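You operate a simulated robot arm through the tools that you are given. There is no shell and no other tool. Be economical: measure what you need, move in short steps, check, and stop when the job is done.

You are at the controls of a simulated robot arm. One attempt, no reset.

Task
Join chain piece No 35 to the piece on the button plate, narrow ends together.
Fine: push them together, press the flat red button once for the link, then the big yellow button once for its keeper.
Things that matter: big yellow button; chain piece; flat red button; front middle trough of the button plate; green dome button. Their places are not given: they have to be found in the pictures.

The check looks at the end state, three seconds after you hand in, the way a careful person would. Anything else that was tipped, shoved, dropped, spilled or broken makes it a failure.

Robot
A 6-joint arm with a two-finger parallel gripper, fixed in place. Base frame: the origin is at the foot of the arm, x ahead of it, y to its left, z up; the work surface is at about z = 0.908. Units: m, rad, N and s.
With the tool pointing down near the work surface it reaches from about 0.14 to 0.84 m from the base axis. Its first joint turns from -2.897 to 2.897 rad. Payload 3.91 kg.
The tool frame sits at the grasp point between the pads (the TCP): z along the fingers, y along the line on which they close. The tips reach 0.03 m beyond it. The gripper opens to 0.11 m. The fingers are 0.02 m wide and 0.01 m thick; the gripper's body (0.048 by 0.112 m) begins 0.055 m behind the TCP.
Orientation is told as [roll, pitch, yaw] about the base's x, y, z axes, in that order, counted from this pose: with the fingers straight down and closing along the base's y, the tool's x points along the base's -x, its y along +y and its z along -z.

Tools
- The arm moves only by the tool jog_arm. Its argument "deltas" is text: rows parted by semicolons, each of 7 numbers parted by spaces: the turn, a rotation vector about the base's x, y, z in units of 8 degrees (1.0 is 8 degrees), then the shift along the base's x, y, z in units of 30 mm (1.0 is 30 mm), then the gripper command, from -1 (fully open) to 1 (shut), values between in proportion. In form: wx wy wz dx dy dz jaw; .... A call has 1 to 10 rows; each row shifts and turns the commanded pose from where the row before left it. A call with a number of a shift or a turn outside -1 to 1 is refused whole. A row lasts 0.2 s, in which the tool goes at most 0.05 m and 0.15 rad; a call with a longer step from one row to the next is refused whole, and so is a gripper value outside its range. A pose out of reach is approached as far as the arm can. The call stops where the force on the tool passes 90 N (or 10 N more than at its start, if that is more) or the arm is blocked; 0.2 s more then pass. The fingers move at their own pace (about 0.108 m/s each) and stop on an object; they squeeze with about 21 N. The grip force told is the motor's: it shows also when the fingers shut on nothing. Time passes only in rows, and 0.2 s behind the last, so rows that do not move let the fingers close. The reply holds the time, the measured pose of the TCP, the force on the tool along the base axes, the opening and the grip force, in the units named above and with some noise, with the torque about the TCP (base axes, N m) and any sound that the robot's microphone picked up.
- Cameras (640 x 400 px; columns grow to the right, rows downward): "scene" is fixed at [0.3997, 0.65, 1.479]; the picture's right is [-0.94, 0.34, 0.00], its down [0.25, 0.68, -0.69] and it looks along [-0.23, -0.65, -0.72] (base axes); focal length 314 px, centre (320, 200). "wrist" rides on the gripper at [0.077, 0.007, -0.114] in the tool frame; the picture's right is [-0.09, 1.00, 0.00], its down [-0.80, -0.07, -0.59] and it looks along [-0.59, -0.05, 0.80] (tool axes); focal length 270 px, centre (320, 200).
- camera(camera): a new picture of that camera. The clock stands still meanwhile.
- lift_body(by): slides the trunk up (or, below 0, down) by that many m; the arm rides with it, the base frame stays. It gives what a move gives, with no picture.
- probe_pixels(camera, pixels): for up to 12 pixels [column, row] of the newest picture of that camera ("zoom" is the newest enlarged one), the place [x, y, z] in the base frame of the surface seen there, good to about 0.002 m. The clock stands still meanwhile.
- zoom(camera, box): a new picture of the part [left, top, right, bottom] of that camera's present view, enlarged. The clock stands still meanwhile.
- close_job(): hands the job in; it is judged then, once.

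Keep the steps short. Do not move on a guess: measure, check each grasp and each placing, and mend mistakes. In all there are 80 turns and 38 pictures (those below and enlarged ones count). Leave the gripper open and the arm clear of the work at the hand-in unless told otherwise, and finish with a single line.

The tools are called after "Emit:" as name(argument=value, ...) on one line, values as JSON. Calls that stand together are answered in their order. jog_arm: Moves the arm, as the interface text tells. Its arguments: {"type":"object","properties":{"deltas":{"type":"string"}},"required":["deltas"]} The other tools are called the same way: lift_body (by) slides the trunk up or down; camera (camera) takes a picture; probe_pixels (camera, pixels) gives the place of the surface under pixels of a picture; zoom (camera, box) takes an enlarged picture of a part of a camera's view; close_job () hands the job in.

At the start:

```text
time: 0.0
position: [0.2387, 0.367, 1.2393]
orientation: [0.001, -0.001, 0.0]
contact_force: [0.1, 0.1, 0.4]
torque: [0.03, 0.02, 0.02]
width: 0.1103
grip_force: 0.0
trunk travel left (down, up): [-0.45, 0.09]
```

scene: 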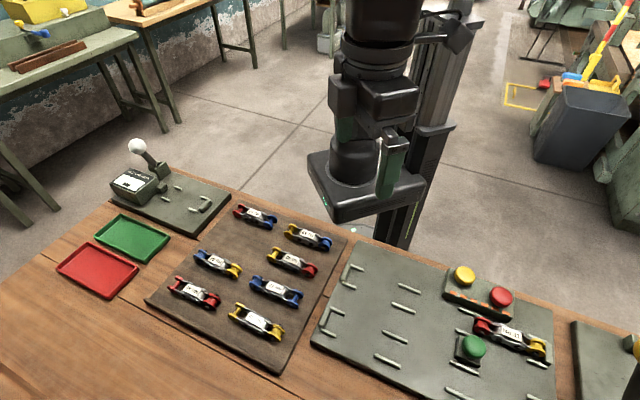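
wrist: 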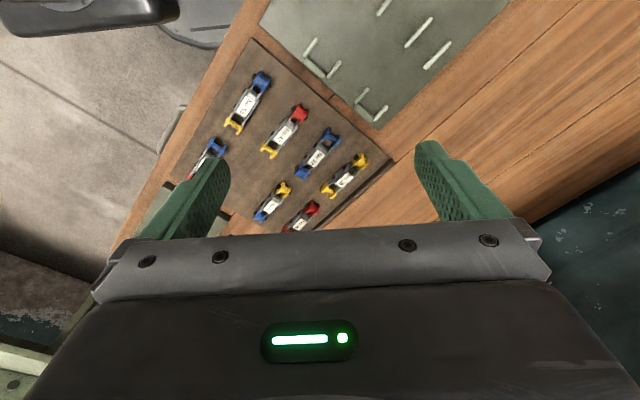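

I see chain pieces on a brown mat and a plate with three buttons and one piece. I'll zoom on both to read the labels.

Emit:
zoom(camera="scene", box=[140, 190, 350, 370])

Emit:
zoom(camera="scene", box=[310, 230, 570, 400])

```text
2.22 times, centred on (245, 280) of scene
```

zoom: 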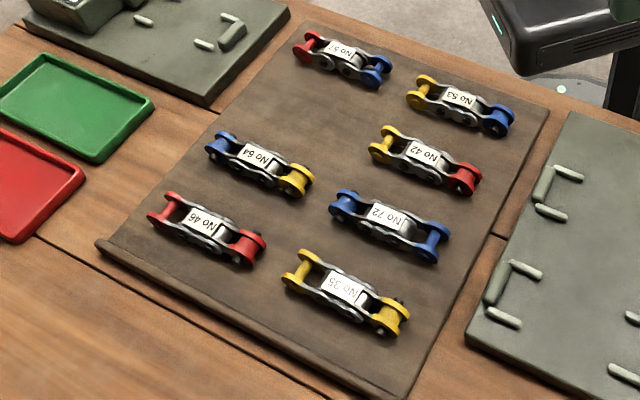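

```text
2.35 times, centred on (440, 315) of scene
```

zoom: 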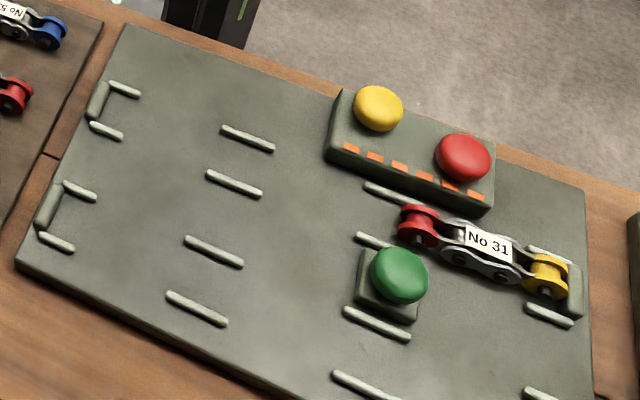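

No 35 is at about scene (257,322). I'll look closely at both pieces to tell narrow from wide ends.

Emit:
zoom(camera="scene", box=[222, 292, 292, 348])

Emit:
zoom(camera="scene", box=[440, 280, 570, 384])

```text
7.14 times, centred on (257, 320) of scene
```

zoom: 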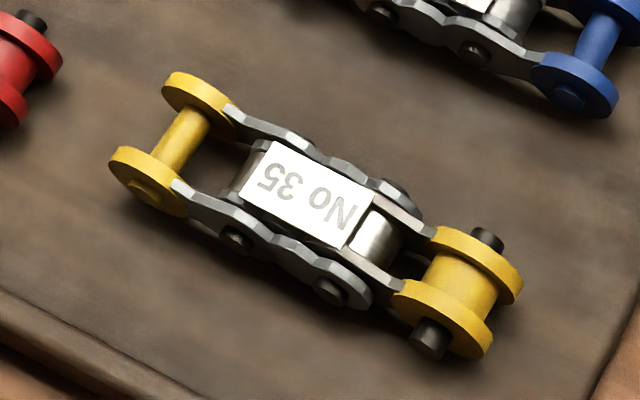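

```text
3.85 times, centred on (505, 332) of scene
```

zoom: 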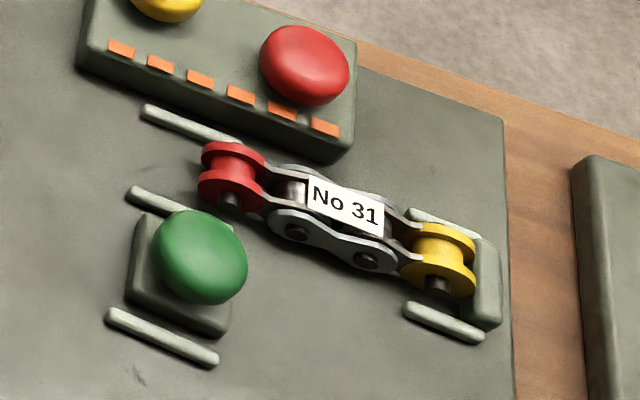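

No 35's narrow end is at screen right; No 31's free end is red. Now I measure the places of the plate's features, pieces and buttons.

Emit:
probe_pixels(camera="zoom", pixels=[[232, 148], [224, 186], [345, 200], [447, 236], [436, 272], [305, 60], [165, 15], [198, 255], [190, 120], [155, 200], [165, 335], [485, 285]])

Emit:
probe_pixels(camera="scene", pixels=[[250, 305], [244, 313], [234, 316], [257, 322], [280, 322], [275, 332], [408, 287], [401, 307], [392, 332], [386, 361], [352, 280], [333, 316]])

```text
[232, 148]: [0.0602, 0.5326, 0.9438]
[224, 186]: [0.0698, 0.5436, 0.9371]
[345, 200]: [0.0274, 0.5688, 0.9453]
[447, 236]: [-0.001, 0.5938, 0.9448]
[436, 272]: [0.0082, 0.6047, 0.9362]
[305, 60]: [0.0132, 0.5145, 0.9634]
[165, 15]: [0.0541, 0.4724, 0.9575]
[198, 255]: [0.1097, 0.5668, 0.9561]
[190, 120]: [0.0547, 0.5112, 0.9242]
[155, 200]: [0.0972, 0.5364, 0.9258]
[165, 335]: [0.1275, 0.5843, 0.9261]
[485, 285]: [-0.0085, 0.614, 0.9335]
```

```text
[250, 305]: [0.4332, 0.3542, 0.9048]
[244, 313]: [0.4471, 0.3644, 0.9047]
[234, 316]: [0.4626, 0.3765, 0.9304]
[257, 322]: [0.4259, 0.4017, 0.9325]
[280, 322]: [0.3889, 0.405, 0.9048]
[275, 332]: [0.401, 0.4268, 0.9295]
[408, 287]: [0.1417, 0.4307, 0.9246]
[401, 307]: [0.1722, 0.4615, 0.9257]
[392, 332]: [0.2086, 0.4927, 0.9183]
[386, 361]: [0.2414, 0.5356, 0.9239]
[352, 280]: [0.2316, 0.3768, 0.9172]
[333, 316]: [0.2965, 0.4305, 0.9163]
```

Row A trough (holding No 31) runs at about 135° on the line x+y≈0.603. I go over No 35 with the fingers turned about -40° for a closer wrist view.

Emit:
jog_arm(deltas="0 0 -1 0.9 0.2 -0.9 -1;0 0 -1 0.9 0.2 -0.9 -1;0 0 -1 0.9 0.2 -0.9 -1;0 0 -1 0.9 0.2 -0.9 -1;0 0 -1 0.9 0.2 -0.9 -1;0 0 0 0 0 0 -1")

Emit:
camera(camera="wrist")

```text
time: 1.4
position: [0.3761, 0.3983, 1.1028]
orientation: [-0.001, -0.002, -0.701]
contact_force: [-0.6, -1.1, 0.2]
torque: [-0.01, -0.01, 0.01]
width: 0.1098
grip_force: 0.1
trunk travel left (down, up): [-0.45, 0.09]
```

```text
31 pictures are left
```

wrist: 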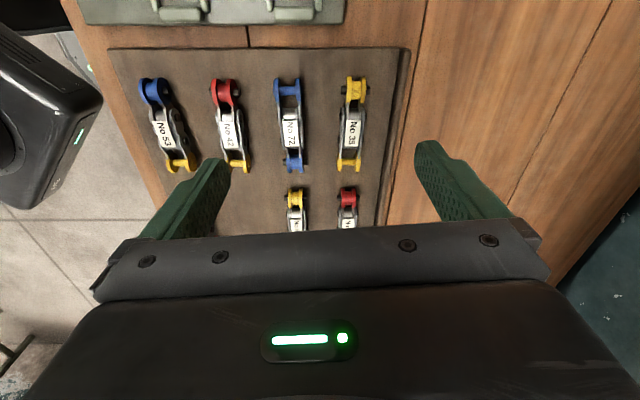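

No 35 is in view at about (352,125). I zoom to measure it.

Emit:
zoom(camera="wrist", box=[304, 68, 400, 180])

```text
3.57 times, centred on (352, 124) of wrist
```

zoom: 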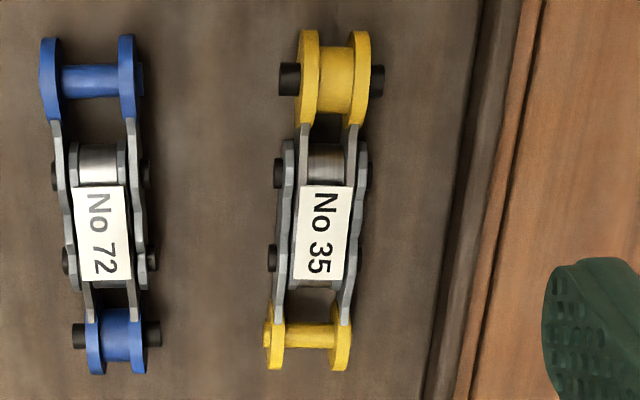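

Emit:
probe_pixels(camera="zoom", pixels=[[307, 75], [363, 80], [335, 75], [290, 80], [378, 80], [274, 340], [342, 340], [308, 335], [325, 200], [317, 265], [287, 215], [358, 215]])

```text
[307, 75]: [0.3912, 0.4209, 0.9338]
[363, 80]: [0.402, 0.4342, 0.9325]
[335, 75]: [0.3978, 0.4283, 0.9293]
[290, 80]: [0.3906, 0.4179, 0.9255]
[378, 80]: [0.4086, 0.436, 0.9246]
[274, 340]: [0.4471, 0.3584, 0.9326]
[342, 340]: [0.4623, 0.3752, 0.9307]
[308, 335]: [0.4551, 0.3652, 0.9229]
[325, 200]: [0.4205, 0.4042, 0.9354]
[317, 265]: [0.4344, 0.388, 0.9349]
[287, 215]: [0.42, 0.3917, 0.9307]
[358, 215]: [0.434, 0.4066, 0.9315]
```

No 35: narrow pin (0.397,0.428), wide pin (0.4545,0.3665), centre (0.4265,0.397), angle 133°. I go above it, with jaws part open (0.055), yaw -47°.

Emit:
jog_arm(deltas="0 0 -0.21 0.42 -0.01 -0.86 0;0 0 -0.21 0.42 -0.01 -0.86 0;0 0 -0.21 0.42 -0.01 -0.86 0;0 0 -0.21 0.42 -0.01 -0.86 0;0 0 0 0 0 0 0")

Emit:
camera(camera="wrist")

```text
time: 2.6
position: [0.4243, 0.3972, 0.9982]
orientation: [0.0, 0.001, -0.817]
contact_force: [-0.2, 1.3, -0.3]
torque: [0.04, -0.01, -0.02]
width: 0.055
grip_force: 0.0
trunk travel left (down, up): [-0.45, 0.09]
```

```text
29 pictures are left
```

wrist: 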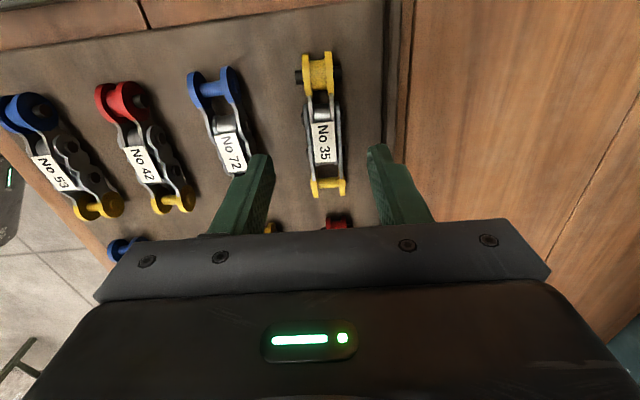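

The piece is centred between the fingers, clear of No 72. I descend straight to TCP z≈0.943.

Emit:
jog_arm(deltas="0 0 0 0.07 0 -0.9 0;0 0 0 0 0 -0.6 0;0 0 0 0 0 -0.34 0;0 0 0 0 0 0 0")

Emit:
camera(camera="wrist")

```text
time: 3.6
position: [0.426, 0.3951, 0.9462]
orientation: [0.001, 0.0, -0.815]
contact_force: [0.0, -0.2, -0.3]
torque: [0.0, 0.01, 0.02]
width: 0.055
grip_force: 0.0
trunk travel left (down, up): [-0.45, 0.09]
```

```text
28 pictures are left
```

wrist: 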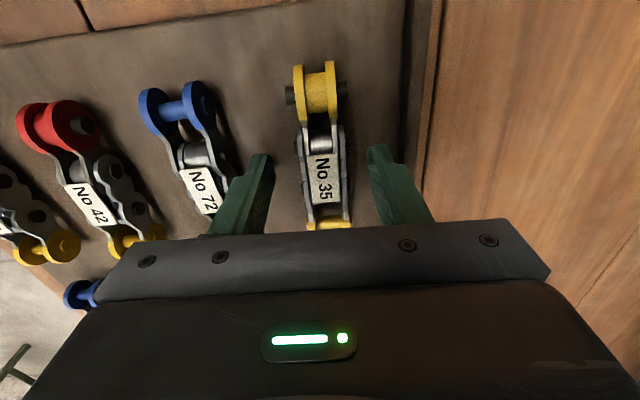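

Well centred. I lower 3 mm and close.

Emit:
jog_arm(deltas="0 0 0 0 0.05 -0.1 0;0 0 0 0 0 0 1;0 0 0 0 0 0 1;0 0 0 0 0 0 1")

```text
time: 4.6
position: [0.4273, 0.3972, 0.9415]
orientation: [0.0, 0.001, -0.815]
contact_force: [0.0, 0.9, 0.8]
torque: [-0.01, -0.07, 0.01]
width: 0.0297
grip_force: 21.4
trunk travel left (down, up): [-0.45, 0.09]
```

Held at 0.0297 wide with 21 N. I lift to about z 1.03 and look.

Emit:
jog_arm(deltas="0 0 0 0 0 0.5 1;0 0 0 0 0 0.9 1;0 0 0 0 0 0.9 1;0 0 0 0 0 0.7 1;0 0 0 0 0 0 1")

Emit:
camera(camera="wrist")

Emit:
camera(camera="scene")

```text
time: 5.8
position: [0.4263, 0.3979, 1.0337]
orientation: [0.0, -0.002, -0.815]
contact_force: [-0.4, -0.1, -0.5]
torque: [0.02, 0.0, 0.03]
width: 0.0
grip_force: 21.3
trunk travel left (down, up): [-0.45, 0.09]
```

```text
27 pictures are left
```

wrist: 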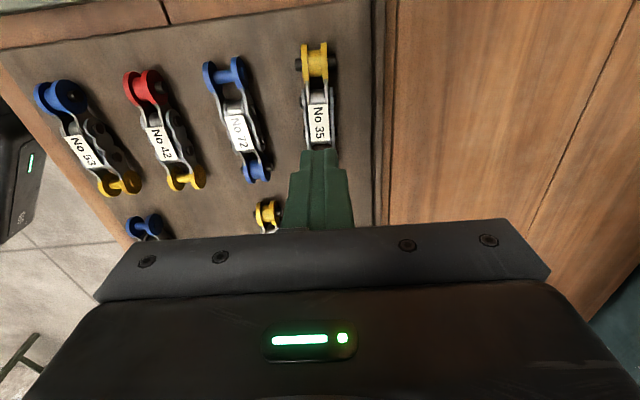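

```text
26 pictures are left
```

scene: 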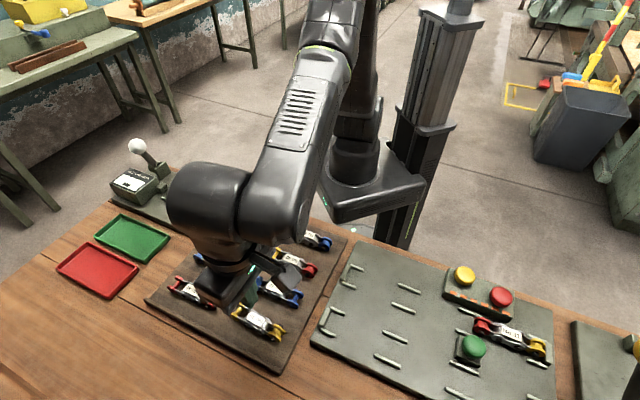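

The piece slipped out and stayed on the mat. I measure it again before regrasping.

Emit:
zoom(camera="wrist", box=[270, 30, 366, 160])

```text
3.08 times, centred on (318, 95) of wrist
```

zoom: 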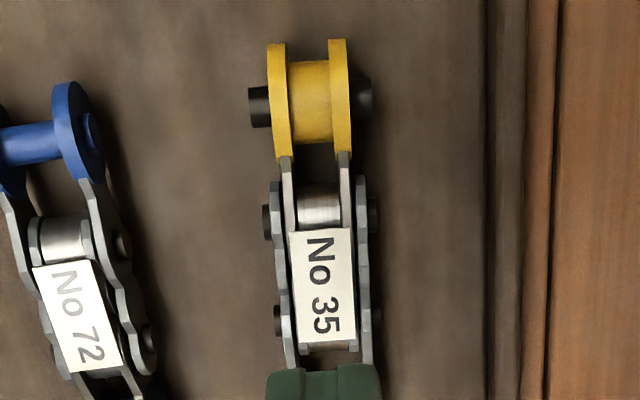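

Emit:
probe_pixels(camera="zoom", pixels=[[278, 75], [340, 75], [310, 75], [256, 105], [364, 95], [320, 245], [325, 325], [267, 220], [372, 215], [277, 318], [376, 315], [310, 208]])

```text
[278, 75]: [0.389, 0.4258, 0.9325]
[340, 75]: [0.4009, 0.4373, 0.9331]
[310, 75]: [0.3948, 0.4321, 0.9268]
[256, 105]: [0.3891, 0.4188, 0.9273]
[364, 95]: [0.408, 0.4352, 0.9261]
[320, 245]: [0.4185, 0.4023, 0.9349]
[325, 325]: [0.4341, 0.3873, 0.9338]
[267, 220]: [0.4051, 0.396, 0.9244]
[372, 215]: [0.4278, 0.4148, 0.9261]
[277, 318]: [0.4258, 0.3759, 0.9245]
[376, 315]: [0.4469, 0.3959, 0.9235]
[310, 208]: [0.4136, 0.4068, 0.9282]
```

The piece is still in place; the fingers had held it only by two pin ends (0.0295 span). I open and go down again, deeper this time (tips almost on the mat).

Emit:
jog_arm(deltas="0 0 0 0 -0.07 0 0;0 0 0 0 0 -0.8 0;0 0 0 0 0 -0.9 0;0 0 0 0 0 -0.9 0;0 0 0 0 0 -0.45 0;0 0 0 0 0 -0.12 0;0 0 0 0 0 0 0")

Emit:
camera(camera="wrist")

```text
time: 7.4
position: [0.4269, 0.3958, 0.9379]
orientation: [0.003, -0.001, -0.814]
contact_force: [0.6, 2.0, 15.3]
torque: [-0.3, 0.32, -0.08]
width: 0.054
grip_force: 0.1
trunk travel left (down, up): [-0.45, 0.09]
```

```text
24 pictures are left
```

wrist: 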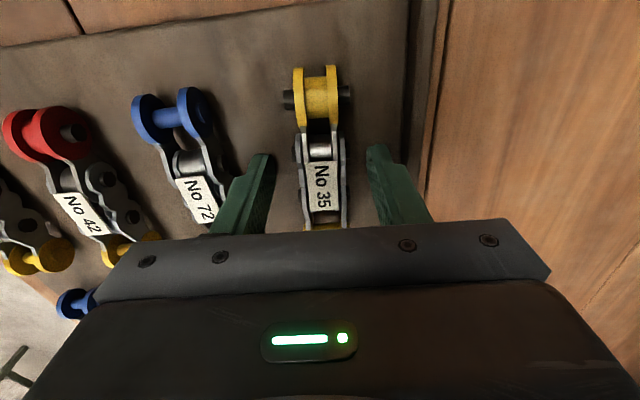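

Light touch on the mat (15 N). I rise about 2 mm, close, then lift a little slowly.

Emit:
jog_arm(deltas="0 0 0 0 0 0.07 0;0 0 0 0 0 0 1;0 0 0 0 0 0 1;0 0 0 0 0 0 1;0 0 0 0 0 0 1")

Emit:
jog_arm(deltas="0 0 0 0 0 0.1 1;0 0 0 0 0 0.1 1;0 0 0 0 0 0.15 1;0 0 0 0 0 0 1")

```text
time: 8.6
position: [0.4275, 0.3962, 0.9386]
orientation: [0.0, 0.001, -0.816]
contact_force: [0.2, 0.0, -0.6]
torque: [0.0, 0.02, -0.01]
width: 0.0299
grip_force: 20.5
trunk travel left (down, up): [-0.45, 0.09]
```

```text
time: 9.6
position: [0.4262, 0.3949, 0.9512]
orientation: [0.002, 0.0, -0.814]
contact_force: [-0.6, 0.3, -1.7]
torque: [-0.01, 0.0, -0.05]
width: 0.0298
grip_force: 21.3
trunk travel left (down, up): [-0.45, 0.09]
```

It holds after a 12 mm lift. I continue gently.

Emit:
jog_arm(deltas="0 0 0 0 0 0.2 1;0 0 0 0 0 0.3 1;0 0 0 0 0 0.4 1;0 0 0 0 0 0.5 1;0 0 0 0 0 0.5 1;0 0 0 0 0 0.3 1;0 0 0 0 0 0 1")

Emit:
camera(camera="wrist")

```text
time: 11.2
position: [0.4262, 0.3969, 1.0182]
orientation: [0.001, 0.0, -0.814]
contact_force: [0.2, -0.5, -2.4]
torque: [0.03, -0.02, 0.01]
width: 0.0296
grip_force: 20.6
trunk travel left (down, up): [-0.45, 0.09]
```

```text
23 pictures are left
```

wrist: 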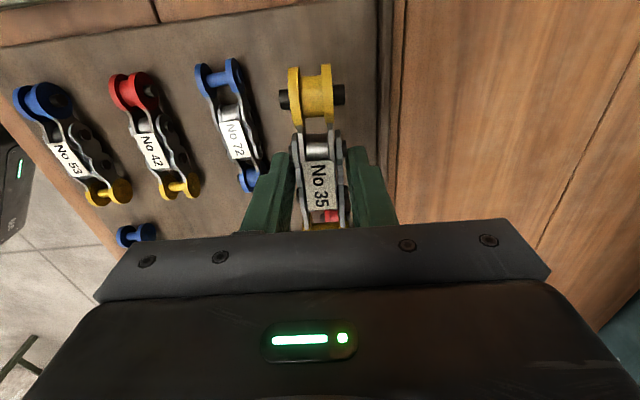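

Held level. I measure the piece in the hand.

Emit:
probe_pixels(camera="wrist", pixels=[[296, 88], [326, 88], [284, 99], [339, 95], [311, 90], [320, 165], [318, 195], [298, 150], [338, 148]])

```text
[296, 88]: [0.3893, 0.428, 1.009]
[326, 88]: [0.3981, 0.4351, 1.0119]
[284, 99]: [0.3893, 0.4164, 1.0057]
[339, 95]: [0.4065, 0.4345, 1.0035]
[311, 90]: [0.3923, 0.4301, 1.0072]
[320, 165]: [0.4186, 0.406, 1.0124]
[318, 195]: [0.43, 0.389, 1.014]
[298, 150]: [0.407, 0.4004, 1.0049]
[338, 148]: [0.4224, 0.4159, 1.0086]
```

Narrow pin is 0.0435 ahead of the TCP; piece bottom about 0.034 below the TCP. I carry it at z≈1.03 toward the trough start, (0.13,0.475).

Emit:
jog_arm(deltas="0 0 0.05 -0.4 0.1 0.2 1;0 0 0.05 -0.7 0.18 0.2 1;0 0 0.05 -0.8 0.22 0.1 1;0 0 0.05 -0.8 0.22 0 1;0 0 0 -0.8 0.22 0 1;0 0 0 -0.8 0.22 0 1;0 0 0 -0.8 0.22 0 1;0 0 0 -0.8 0.22 0 1;0 0 0 -0.8 0.22 0 1;0 0 0 -0.8 0.22 0 1")

Emit:
jog_arm(deltas="0 0 0 -0.8 0.22 0 1;0 0 0 -0.8 0.22 0 1;0 0 0 -0.5 0.12 0 1;0 0 0 -0.2 0.05 0 1;0 0 0 0 0 0 1")

Emit:
camera(camera="wrist")

Emit:
camera(camera="scene")

```text
time: 13.4
position: [0.2008, 0.4557, 1.0315]
orientation: [-0.002, 0.0, -0.786]
contact_force: [0.2, -0.3, -2.3]
torque: [0.0, 0.02, 0.0]
width: 0.0297
grip_force: 21.2
trunk travel left (down, up): [-0.45, 0.09]
```

```text
time: 14.6
position: [0.1312, 0.4746, 1.0319]
orientation: [-0.001, 0.001, -0.787]
contact_force: [-0.3, -0.1, -1.2]
torque: [0.0, 0.0, 0.02]
width: 0.0299
grip_force: 21.2
trunk travel left (down, up): [-0.45, 0.09]
```

```text
22 pictures are left
```

wrist: 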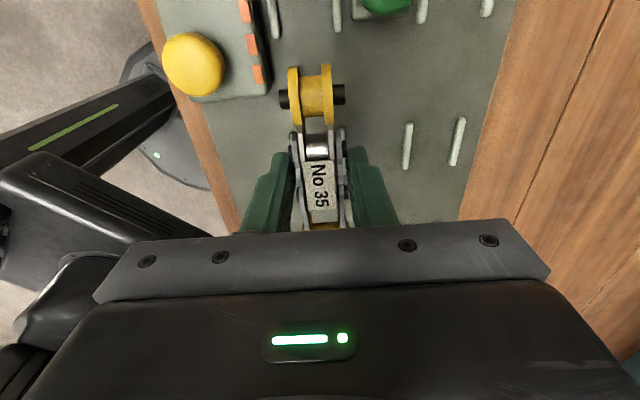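

```text
21 pictures are left
```

scene: 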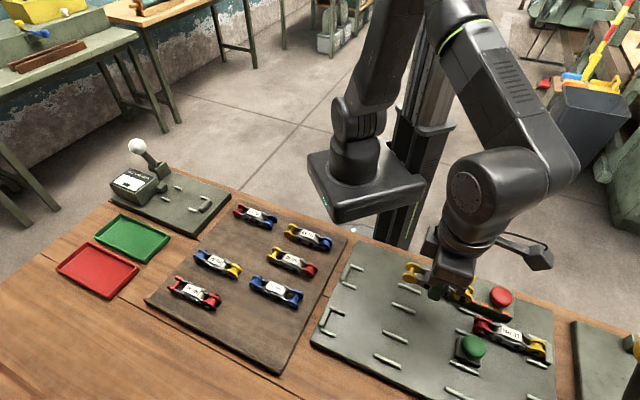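

The piece lines up with the trough (rails at (273,15) and (337,15)). I zoom on the trough to measure its exact axis.

Emit:
zoom(camera="wrist", box=[230, 0, 390, 100])

Emit:
zoom(camera="scene", box=[380, 270, 570, 389])

```text
4.00 times, centred on (310, 50) of wrist
```

zoom: 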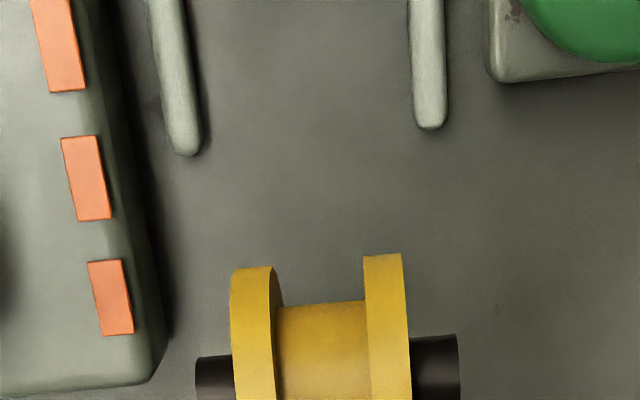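

```text
3.36 times, centred on (475, 330) of scene
```

zoom: 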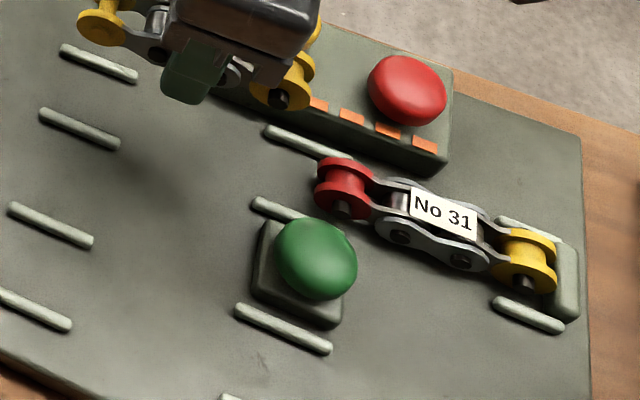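

Emit:
probe_pixels(camera="zoom", pixels=[[268, 130], [342, 155], [257, 202], [295, 214], [66, 50], [132, 77], [44, 114], [115, 144], [497, 303], [558, 327], [568, 262], [503, 220]])

Emit:
probe_pixels(camera="wrist", pixels=[[277, 34], [337, 28], [408, 130], [405, 165], [459, 130], [452, 162], [335, 8], [270, 8]])

```text
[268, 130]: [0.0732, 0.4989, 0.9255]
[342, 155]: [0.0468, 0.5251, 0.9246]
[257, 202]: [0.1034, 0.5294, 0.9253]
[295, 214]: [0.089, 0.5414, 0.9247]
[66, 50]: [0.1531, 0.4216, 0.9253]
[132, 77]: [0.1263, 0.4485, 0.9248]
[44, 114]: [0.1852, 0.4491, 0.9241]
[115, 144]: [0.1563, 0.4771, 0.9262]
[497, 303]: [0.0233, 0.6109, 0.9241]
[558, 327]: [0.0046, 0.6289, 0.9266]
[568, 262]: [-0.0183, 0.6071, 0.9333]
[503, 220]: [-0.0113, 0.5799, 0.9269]
```

```text
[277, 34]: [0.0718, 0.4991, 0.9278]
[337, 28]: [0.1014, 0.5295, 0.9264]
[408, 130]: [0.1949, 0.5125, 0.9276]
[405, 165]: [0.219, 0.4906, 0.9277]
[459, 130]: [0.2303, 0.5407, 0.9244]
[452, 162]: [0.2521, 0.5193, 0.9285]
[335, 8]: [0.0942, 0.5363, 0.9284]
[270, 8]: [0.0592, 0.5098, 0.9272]
```

Trough axis: x+y=0.603 at exactly 135°, clear half-width ≈0.018, plate top ≈0.917. I shift to (0.124,0.478) and go down to z≈0.957.

Emit:
jog_arm(deltas="0 0 0 -0.12 0.05 -0.3 1;0 0 0 -0.11 0.06 -0.5 1;0 0 0 0 0 -0.6 1;0 0 0 0 0 -0.5 1;0 0 0 0 0 -0.4 1;0 0 0 0 0 -0.2 1;0 0 0 0 0 0 1")

Emit:
camera(camera="wrist")

Emit:
zoom(camera="scene", box=[380, 250, 570, 369])

```text
time: 16.2
position: [0.1273, 0.4776, 0.9562]
orientation: [0.0, 0.001, -0.788]
contact_force: [-0.7, 0.2, -2.8]
torque: [0.01, -0.01, -0.03]
width: 0.0299
grip_force: 21.0
trunk travel left (down, up): [-0.45, 0.09]
```

```text
18 pictures are left
```

wrist: 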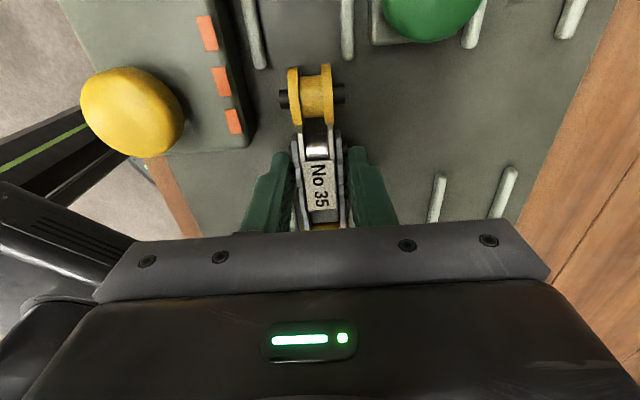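

```text
3.36 times, centred on (475, 310) of scene
```

zoom: 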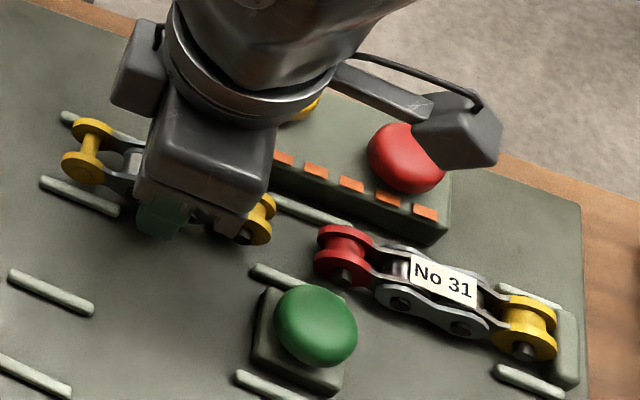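

Emit:
probe_pixels(camera="wrist", pixels=[[284, 99], [341, 95], [294, 80], [328, 80], [320, 165], [318, 195], [260, 55], [347, 45], [300, 240]])

Emit:
probe_pixels(camera="zoom", pixels=[[92, 128], [82, 165], [344, 230], [332, 265], [262, 205], [256, 235], [527, 305], [520, 340]])

```text
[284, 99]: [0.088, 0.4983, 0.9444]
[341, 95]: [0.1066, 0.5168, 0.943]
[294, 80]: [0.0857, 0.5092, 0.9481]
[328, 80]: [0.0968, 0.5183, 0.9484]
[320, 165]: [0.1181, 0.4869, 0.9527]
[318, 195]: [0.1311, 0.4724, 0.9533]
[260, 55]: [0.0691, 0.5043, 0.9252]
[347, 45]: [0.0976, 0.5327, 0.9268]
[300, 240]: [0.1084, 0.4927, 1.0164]
```

```text
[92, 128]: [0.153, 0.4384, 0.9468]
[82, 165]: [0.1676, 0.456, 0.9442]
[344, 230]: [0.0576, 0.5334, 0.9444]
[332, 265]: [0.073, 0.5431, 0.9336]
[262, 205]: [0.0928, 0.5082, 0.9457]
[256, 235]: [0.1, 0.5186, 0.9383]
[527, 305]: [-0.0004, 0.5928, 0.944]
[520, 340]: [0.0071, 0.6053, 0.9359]
```

Piece axis is 1–2 mm off; I shift 1 mm each in -x,-y and lower about 6 mm to rest on the plate.

Emit:
jog_arm(deltas="0 0 0 -0.04 -0.04 -0.05 1;0 0 0 0 0 -0.06 1;0 0 0 0 0 -0.05 1;0 0 0 0 0 -0.04 1;0 0 0 0 0 0 1")

```text
time: 17.4
position: [0.1255, 0.4778, 0.9506]
orientation: [0.0, 0.002, -0.788]
contact_force: [0.3, -0.1, -2.1]
torque: [-0.01, -0.03, -0.01]
width: 0.0297
grip_force: 21.4
trunk travel left (down, up): [-0.45, 0.09]
```

No contact yet (only the weight). I lower in 1 mm steps.

Emit:
jog_arm(deltas="0 0 0 0 0 -0.03 1;0 0 0 0 0 0 1")

Emit:
jog_arm(deltas="0 0 0 0 0 -0.03 1;0 0 0 0 0 0 1")

```text
time: 18.0
position: [0.1254, 0.4761, 0.9496]
orientation: [0.0, 0.0, -0.787]
contact_force: [1.0, 0.0, 0.6]
torque: [-0.04, -0.04, 0.04]
width: 0.03
grip_force: 21.3
trunk travel left (down, up): [-0.45, 0.09]
```

```text
time: 18.6
position: [0.1259, 0.478, 0.9506]
orientation: [0.001, 0.002, -0.788]
contact_force: [1.1, 0.6, 11.4]
torque: [-0.38, -0.23, 0.04]
width: 0.03
grip_force: 21.2
trunk travel left (down, up): [-0.45, 0.09]
```

Resting on the plate. I ease up 0.7 mm and slide along the trough by about 15 mm towards No 31.

Emit:
jog_arm(deltas="0 0 0 0 0 0.025 1;0 0 0 -0.06 0.06 0 1;0 0 0 -0.06 0.06 0 1;0 0 0 -0.06 0.06 0 1;0 0 0 -0.06 0.06 0 1;0 0 0 -0.06 0.06 0 1;0 0 0 -0.06 0.06 0 1;0 0 0 0 0 0 1")

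Emit:
zoom(camera="scene", box=[380, 250, 570, 369])

```text
time: 20.4
position: [0.1155, 0.488, 0.95]
orientation: [0.001, -0.001, -0.787]
contact_force: [3.3, -4.6, 8.7]
torque: [-0.23, -0.06, 0.08]
width: 0.03
grip_force: 21.2
trunk travel left (down, up): [-0.45, 0.09]
```

```text
3.36 times, centred on (475, 310) of scene
```

zoom: 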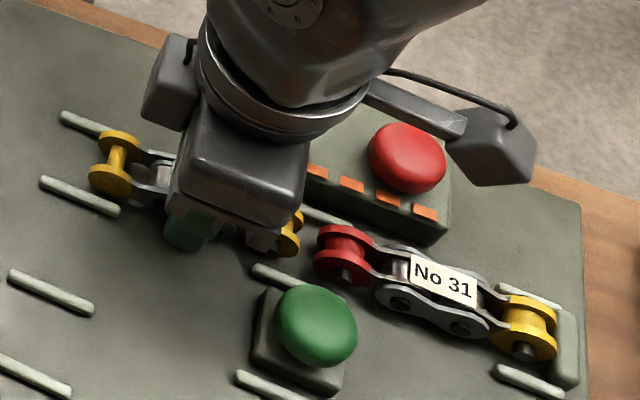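

About 5 mm gap left (302 to 314 in the zoom). I push on in ~1.3 mm steps.

Emit:
jog_arm(deltas="0 0 0 -0.03 0.03 0 1;0 0 0 -0.03 0.03 0 1;0 0 0 -0.03 0.03 0 1;0 0 0 0 0 0 1")

Emit:
jog_arm(deltas="0 0 0 -0.03 0.03 0 1;0 0 0 0 0 0 1")

Emit:
jog_arm(deltas="0 0 0 -0.025 0.025 0 1;0 0 0 0 0 0 1")

```text
time: 21.4
position: [0.1121, 0.4888, 0.9506]
orientation: [0.001, 0.002, -0.788]
contact_force: [7.4, -5.5, 16.2]
torque: [-0.65, -0.21, 0.16]
width: 0.0298
grip_force: 20.7
trunk travel left (down, up): [-0.45, 0.09]
```

```text
time: 22.0
position: [0.1101, 0.49, 0.9504]
orientation: [0.0, 0.0, -0.785]
contact_force: [5.7, -5.3, 14.1]
torque: [-0.44, -0.04, 0.15]
width: 0.0299
grip_force: 21.0
trunk travel left (down, up): [-0.45, 0.09]
```

```text
time: 22.6
position: [0.1093, 0.491, 0.9489]
orientation: [0.0, 0.001, -0.788]
contact_force: [5.1, -6.2, 16.3]
torque: [-0.51, 0.05, 0.2]
width: 0.03
grip_force: 20.6
trunk travel left (down, up): [-0.45, 0.09]
```

Emit:
jog_arm(deltas="0 0 0 0 0 0.03 1;0 0 0 -0.02 0.02 0 1;0 0 0 0 0 0 1")

Emit:
zoom(camera="scene", box=[430, 290, 530, 353])

```text
time: 23.4
position: [0.1084, 0.4935, 0.9491]
orientation: [0.001, 0.0, -0.788]
contact_force: [0.5, -1.5, 4.1]
torque: [0.09, 0.06, -0.03]
width: 0.0297
grip_force: 20.6
trunk travel left (down, up): [-0.45, 0.09]
```

```text
6.35 times, centred on (480, 322) of scene
```

zoom: 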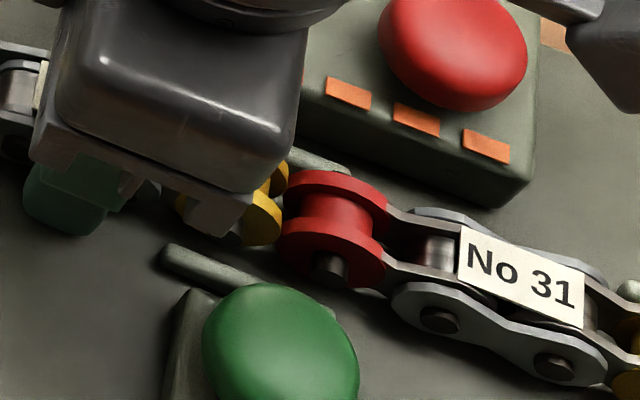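

Almost touching. I keep pushing in 1 mm steps, watching the force.

Emit:
jog_arm(deltas="0 0 0 -0.025 0.025 0 1;0 0 0 0 0 0 1")

Emit:
jog_arm(deltas="0 0 0 -0.025 0.025 0 1;0 0 0 0 0 0 1")

```text
time: 24.0
position: [0.1076, 0.4925, 0.9499]
orientation: [-0.001, 0.0, -0.789]
contact_force: [0.1, -0.5, 0.9]
torque: [0.16, 0.13, 0.0]
width: 0.0299
grip_force: 20.9
trunk travel left (down, up): [-0.45, 0.09]
```

```text
time: 24.6
position: [0.108, 0.4934, 0.9505]
orientation: [-0.001, 0.002, -0.788]
contact_force: [3.0, -2.9, 1.7]
torque: [0.13, 0.11, -0.04]
width: 0.0296
grip_force: 20.8
trunk travel left (down, up): [-0.45, 0.09]
```

Emit:
jog_arm(deltas="0 0 0 -0.02 0.02 0 1;0 0 0 0 0 0 1")

Emit:
jog_arm(deltas="0 0 0 -0.02 0.02 0 1;0 0 0 0 0 0 1")

Emit:
zoom(camera="scene", box=[430, 290, 560, 372])

```text
time: 25.2
position: [0.1069, 0.4947, 0.9496]
orientation: [0.0, 0.0, -0.787]
contact_force: [5.6, -6.7, 0.3]
torque: [0.02, 0.03, 0.1]
width: 0.0297
grip_force: 21.1
trunk travel left (down, up): [-0.45, 0.09]
```

```text
time: 25.8
position: [0.1075, 0.4941, 0.9493]
orientation: [-0.002, 0.0, -0.788]
contact_force: [10.6, -10.7, -1.3]
torque: [-0.1, -0.08, 0.08]
width: 0.0299
grip_force: 20.6
trunk travel left (down, up): [-0.45, 0.09]
```

```text
4.88 times, centred on (495, 331) of scene
```

zoom: 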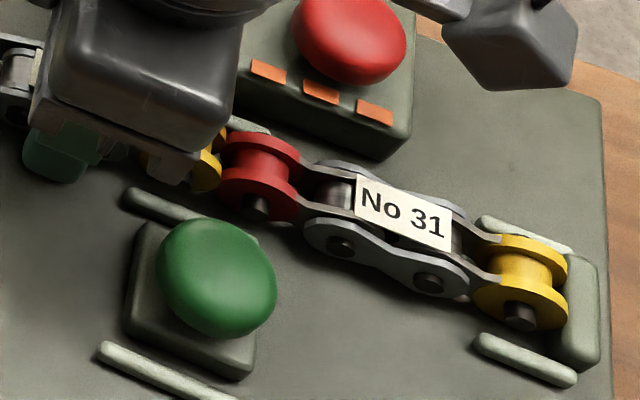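

Firm contact (15 N along the trough), No 31 against its stop. I open only slightly (0.037, because the button block is close) and lift straight up.

Emit:
jog_arm(deltas="0 0 0 0.02 -0.02 0 1;0 0 0 0 0 0 0.33;0 0 0 0 0 0 0.33")

Emit:
jog_arm(deltas="0 0 0 0 0 0.15 0.33;0 0 0 0 0 0.4 0.33;0 0 0 0 0 0.8 0.33;0 0 0 0 0 1 0.33;0 0 0 0 0 1 0.33;0 0 0 0 0 0 0.33")

Emit:
zoom(camera="scene", box=[380, 250, 570, 369])

```text
time: 26.6
position: [0.1047, 0.4958, 0.9508]
orientation: [0.0, -0.001, -0.788]
contact_force: [0.2, 0.2, -0.2]
torque: [-0.02, 0.04, 0.03]
width: 0.0369
grip_force: 0.1
trunk travel left (down, up): [-0.45, 0.09]
```

```text
time: 28.0
position: [0.1063, 0.497, 1.0496]
orientation: [0.0, -0.001, -0.786]
contact_force: [-0.7, -0.3, -0.6]
torque: [0.02, 0.0, -0.01]
width: 0.037
grip_force: 0.0
trunk travel left (down, up): [-0.45, 0.09]
```

```text
3.36 times, centred on (475, 310) of scene
```

zoom: 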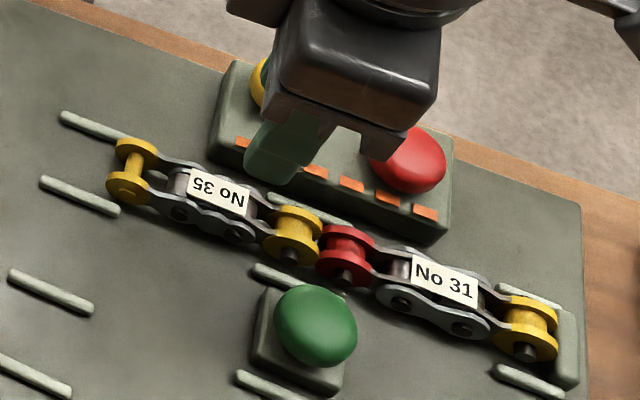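

They touch and are straight. Now I measure the red and yellow button tops.

Emit:
probe_pixels(camera="zoom", pixels=[[395, 155], [410, 150], [425, 165], [410, 135], [440, 160], [410, 185], [380, 165], [290, 225], [345, 245], [430, 215]])

Emit:
camera(camera="wrist")

```text
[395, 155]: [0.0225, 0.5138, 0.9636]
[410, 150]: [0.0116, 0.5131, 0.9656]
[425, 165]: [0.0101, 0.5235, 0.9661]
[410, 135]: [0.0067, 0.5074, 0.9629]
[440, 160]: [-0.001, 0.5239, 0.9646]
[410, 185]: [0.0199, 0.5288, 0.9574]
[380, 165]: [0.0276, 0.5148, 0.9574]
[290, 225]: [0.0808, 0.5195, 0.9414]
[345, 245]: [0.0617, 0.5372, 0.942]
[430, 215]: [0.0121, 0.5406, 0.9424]
```

```text
12 pictures are left
```

wrist: 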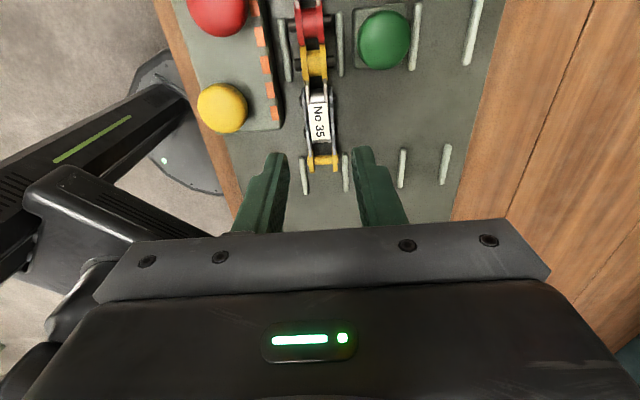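

Emit:
probe_pixels(camera="wrist", pixels=[[222, 105], [202, 105], [244, 105], [222, 90], [222, 126], [218, 10], [196, 10], [242, 10], [217, 32], [313, 60], [308, 25], [318, 160]])

```text
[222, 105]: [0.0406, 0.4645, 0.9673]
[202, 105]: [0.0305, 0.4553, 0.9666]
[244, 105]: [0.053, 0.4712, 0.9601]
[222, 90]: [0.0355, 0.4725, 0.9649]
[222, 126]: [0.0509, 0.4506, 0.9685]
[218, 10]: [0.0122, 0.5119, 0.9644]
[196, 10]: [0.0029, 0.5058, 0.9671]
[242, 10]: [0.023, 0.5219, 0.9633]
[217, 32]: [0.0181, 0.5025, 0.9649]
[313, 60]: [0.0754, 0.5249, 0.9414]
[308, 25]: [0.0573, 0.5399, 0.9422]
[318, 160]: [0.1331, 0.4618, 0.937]
```

Red centre ≈(0.0115,0.5165), top 0.966; yellow ≈(0.044,0.463), top 0.968. I close the fingers and go above red.

Emit:
jog_arm(deltas="0 0 0 -0.79 0.16 0 1;0 0 0 -0.79 0.16 0 1;0 0 0 -0.79 0.16 0 1;0 0 0 -0.79 0.16 0 1;0 0 0 0 0 -0.5 1;0 0 0 0 0 -0.4 1;0 0 0 0 0 0 1")

Emit:
zoom(camera="scene", box=[400, 240, 560, 340])

```text
time: 29.6
position: [0.0112, 0.5151, 1.0241]
orientation: [-0.001, 0.0, -0.788]
contact_force: [-1.1, 0.0, 0.1]
torque: [0.0, 0.0, 0.0]
width: 0.0
grip_force: 21.3
trunk travel left (down, up): [-0.45, 0.09]
```

```text
4.00 times, centred on (480, 290) of scene
```

zoom: 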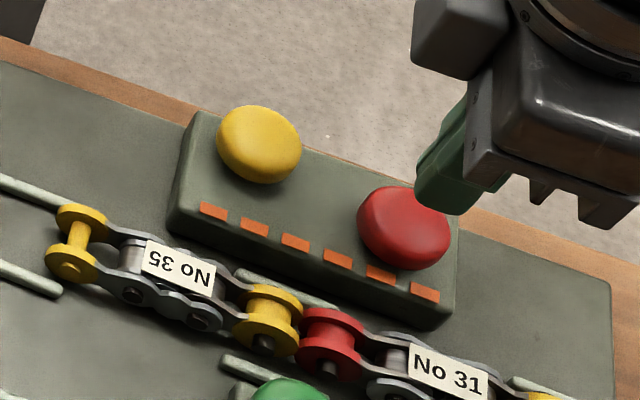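

Emit:
probe_pixels(camera="zoom", pixels=[[258, 138], [225, 145], [295, 140], [258, 112], [258, 172], [405, 222], [365, 222], [440, 235], [405, 262], [393, 195]])

```text
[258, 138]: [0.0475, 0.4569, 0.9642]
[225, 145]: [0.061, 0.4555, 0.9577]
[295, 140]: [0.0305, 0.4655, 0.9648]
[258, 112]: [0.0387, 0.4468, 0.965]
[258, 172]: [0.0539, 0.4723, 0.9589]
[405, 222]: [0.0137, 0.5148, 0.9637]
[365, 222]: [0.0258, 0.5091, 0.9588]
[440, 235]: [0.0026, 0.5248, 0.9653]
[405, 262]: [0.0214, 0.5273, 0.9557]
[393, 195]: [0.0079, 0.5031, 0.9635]
```

Aligned over red. I lower to just above it, then press in small steps.

Emit:
jog_arm(deltas="0 0 0 0.03 0.02 -0.5 1;0 0 0 0 0 -0.3 1;0 0 0 0 0 0 1")

Emit:
jog_arm(deltas="0 0 0 0 0 -0.06 1;0 0 0 0 0 -0.06 1;0 0 0 0 0 -0.06 1;0 0 0 0 0 0 1")

```text
time: 30.4
position: [0.0117, 0.5151, 0.9996]
orientation: [0.001, 0.001, -0.786]
contact_force: [0.0, 0.1, -0.2]
torque: [-0.03, 0.01, 0.01]
width: 0.0
grip_force: 21.3
trunk travel left (down, up): [-0.45, 0.09]
```

```text
time: 31.4
position: [0.0112, 0.5155, 0.9941]
orientation: [0.0, 0.0, -0.787]
contact_force: [0.6, 1.5, 3.1]
torque: [0.0, -0.02, 0.0]
width: 0.0
grip_force: 21.1
trunk travel left (down, up): [-0.45, 0.09]
```

Contact begins (3 N). I press on slowly, watching for a click.

Emit:
jog_arm(deltas="0 0 0 0 0 -0.04 1;0 0 0 0 0 -0.04 1;0 0 0 0 0 0 1")

Emit:
jog_arm(deltas="0 0 0 0 0 -0.04 1;0 0 0 0 0 -0.04 1;0 0 0 0 0 0 1")

```text
time: 32.2
position: [0.0111, 0.5144, 0.9904]
orientation: [0.0, 0.0, -0.786]
contact_force: [-1.8, 1.4, 4.1]
torque: [0.02, 0.03, -0.03]
width: 0.0
grip_force: 21.0
trunk travel left (down, up): [-0.45, 0.09]
```

```text
time: 33.0
position: [0.0118, 0.5148, 0.989]
orientation: [-0.001, 0.001, -0.787]
contact_force: [-1.8, -1.6, 5.8]
torque: [-0.02, 0.05, 0.03]
width: 0.0001
grip_force: 21.3
trunk travel left (down, up): [-0.45, 0.09]
```

Emit:
jog_arm(deltas="0 0 0 0 0 -0.04 1;0 0 0 0 0 -0.04 1;0 0 0 0 0 0 1")

Emit:
jog_arm(deltas="0 0 0 0 0 -0.04 1;0 0 0 0 0 -0.04 1;0 0 0 0 0 0 1")

```text
time: 33.8
position: [0.012, 0.5148, 0.9871]
orientation: [0.0, 0.002, -0.787]
contact_force: [-2.1, 1.3, 6.0]
torque: [0.04, 0.06, 0.01]
width: 0.0
grip_force: 21.1
trunk travel left (down, up): [-0.45, 0.09]
```

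```text
time: 34.6
position: [0.0128, 0.5149, 0.985]
orientation: [0.0, 0.001, -0.787]
contact_force: [-1.8, 2.1, 7.4]
torque: [0.08, 0.09, -0.01]
width: 0.0
grip_force: 21.0
trunk travel left (down, up): [-0.45, 0.09]
heard: click
```

Click heard. I lift off red and look.

Emit:
jog_arm(deltas="0 0 0 0 0 0.5 1;0 0 0 0 0 0.9 1;0 0 0 0 0 0.5 1;0 0 0 0 0 0 1")

Emit:
zoom(camera="scene", box=[400, 250, 560, 350])

```text
time: 35.6
position: [0.0127, 0.5121, 1.0419]
orientation: [0.0, 0.0, -0.787]
contact_force: [-0.6, 0.5, 0.3]
torque: [-0.01, -0.03, 0.03]
width: 0.0
grip_force: 21.2
trunk travel left (down, up): [-0.45, 0.09]
```

```text
4.00 times, centred on (480, 300) of scene
```

zoom: 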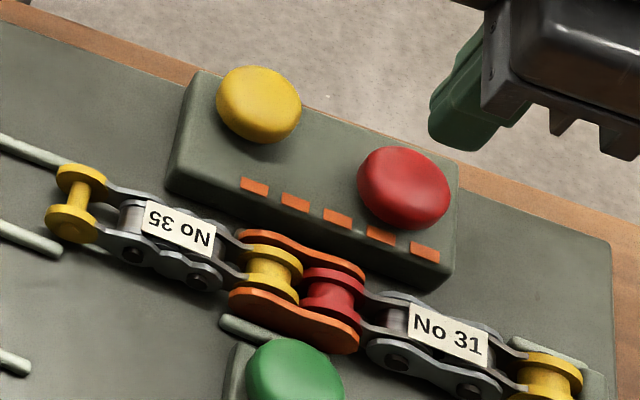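

The orange link is on. Now to the yellow button.

Emit:
jog_arm(deltas="0 0 0 0.36 -0.59 0 1;0 0 0 0.36 -0.59 0 1;0 0 0 0.36 -0.59 0 1;0 0 0 0 0 -0.5 1;0 0 0 0 0 0 1")

Emit:
zoom(camera="scene", box=[400, 230, 560, 330])

```text
time: 36.8
position: [0.0455, 0.4609, 1.0251]
orientation: [0.0, -0.001, -0.786]
contact_force: [0.0, 0.1, 0.3]
torque: [-0.02, 0.03, 0.0]
width: 0.0
grip_force: 20.9
trunk travel left (down, up): [-0.45, 0.09]
```

```text
4.00 times, centred on (480, 280) of scene
```

zoom: 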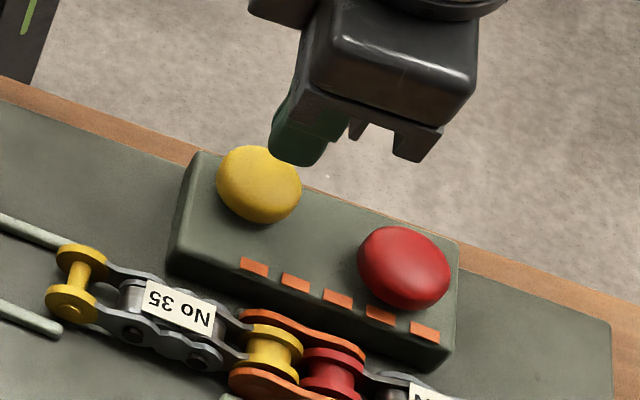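

Alignment matches the earlier one over red. I lower and press.

Emit:
jog_arm(deltas="0 0 0 0 0 -0.5 1;0 0 0 0 0 -0.3 1;0 0 0 0 0 -0.06 1;0 0 0 0 0 -0.06 1;0 0 0 0 0 -0.06 1;0 0 0 0 0 0 1")

Emit:
jog_arm(deltas="0 0 0 0 0 -0.05 1;0 0 0 0 0 -0.05 1;0 0 0 0 0 0 1")

Emit:
jog_arm(deltas="0 0 0 0 0 -0.04 1;0 0 0 0 0 -0.04 1;0 0 0 0 0 0 1")

```text
time: 38.2
position: [0.0435, 0.4619, 0.9967]
orientation: [0.0, 0.0, -0.787]
contact_force: [0.0, -0.3, -1.0]
torque: [-0.03, -0.04, -0.01]
width: 0.0
grip_force: 21.0
trunk travel left (down, up): [-0.45, 0.09]
```

```text
time: 39.0
position: [0.0444, 0.4614, 0.9949]
orientation: [0.001, 0.001, -0.787]
contact_force: [-0.7, 2.1, 2.8]
torque: [0.08, 0.0, 0.0]
width: 0.0001
grip_force: 20.4
trunk travel left (down, up): [-0.45, 0.09]
```

```text
time: 39.8
position: [0.044, 0.4608, 0.9924]
orientation: [0.001, 0.0, -0.787]
contact_force: [1.7, 1.4, 5.0]
torque: [0.04, -0.03, 0.01]
width: 0.0002
grip_force: 20.8
trunk travel left (down, up): [-0.45, 0.09]
```

Emit:
jog_arm(deltas="0 0 0 0 0 -0.04 1;0 0 0 0 0 -0.04 1;0 0 0 0 0 -0.04 1;0 0 0 0 0 0 1")

Emit:
jog_arm(deltas="0 0 0 0 0 -0.04 1;0 0 0 0 0 -0.04 1;0 0 0 0 0 0 1")

```text
time: 40.8
position: [0.0445, 0.46, 0.988]
orientation: [0.001, -0.001, -0.787]
contact_force: [1.4, 2.1, 5.9]
torque: [0.06, -0.05, -0.02]
width: 0.0
grip_force: 20.5
trunk travel left (down, up): [-0.45, 0.09]
```

```text
time: 41.6
position: [0.0442, 0.4605, 0.9853]
orientation: [0.001, 0.0, -0.788]
contact_force: [-2.7, -1.7, 6.4]
torque: [-0.03, 0.08, 0.02]
width: 0.0002
grip_force: 21.0
trunk travel left (down, up): [-0.45, 0.09]
heard: click
```

Click heard. I lift off and check.

Emit:
jog_arm(deltas="0 0 0 0 0 0.5 1;0 0 0 0 0 0.9 1;0 0 0 0 0 1 1;0 0 0 0 0 1 0;0 0 0 0 0 1 -1;0 0 0 0 0 0 -1")

Emit:
zoom(camera="scene", box=[400, 270, 560, 370])

Emit:
camera(camera="scene")

```text
time: 43.0
position: [0.0459, 0.4609, 1.1185]
orientation: [0.001, 0.0, -0.787]
contact_force: [-0.8, 0.5, -0.1]
torque: [-0.02, 0.02, 0.02]
width: 0.1098
grip_force: 0.0
trunk travel left (down, up): [-0.45, 0.09]
```

```text
4.00 times, centred on (480, 320) of scene
```

zoom: 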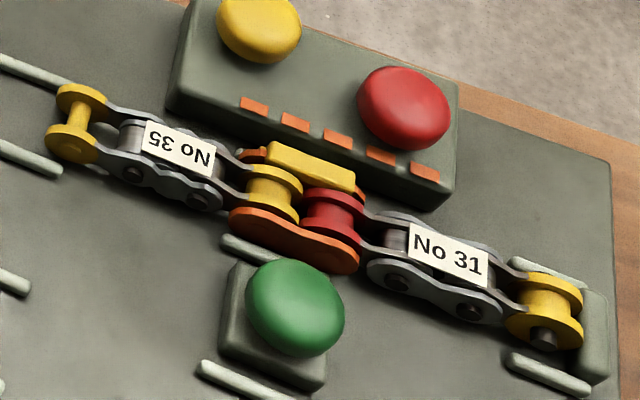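

```text
7 pictures are left
```

scene: 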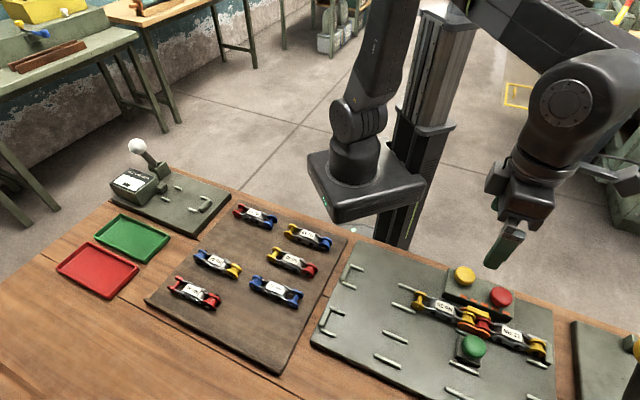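

The orange link and its yellow keeper are in place, the other pieces are undisturbed, and the arm is clear with the gripper open. I hand in.

Emit:
close_job()

```text
The job is handed in.
```

No 35 is joined to No 31, narrow ends together, with the link and its keeper fitted by one press each of the red and yellow buttons.
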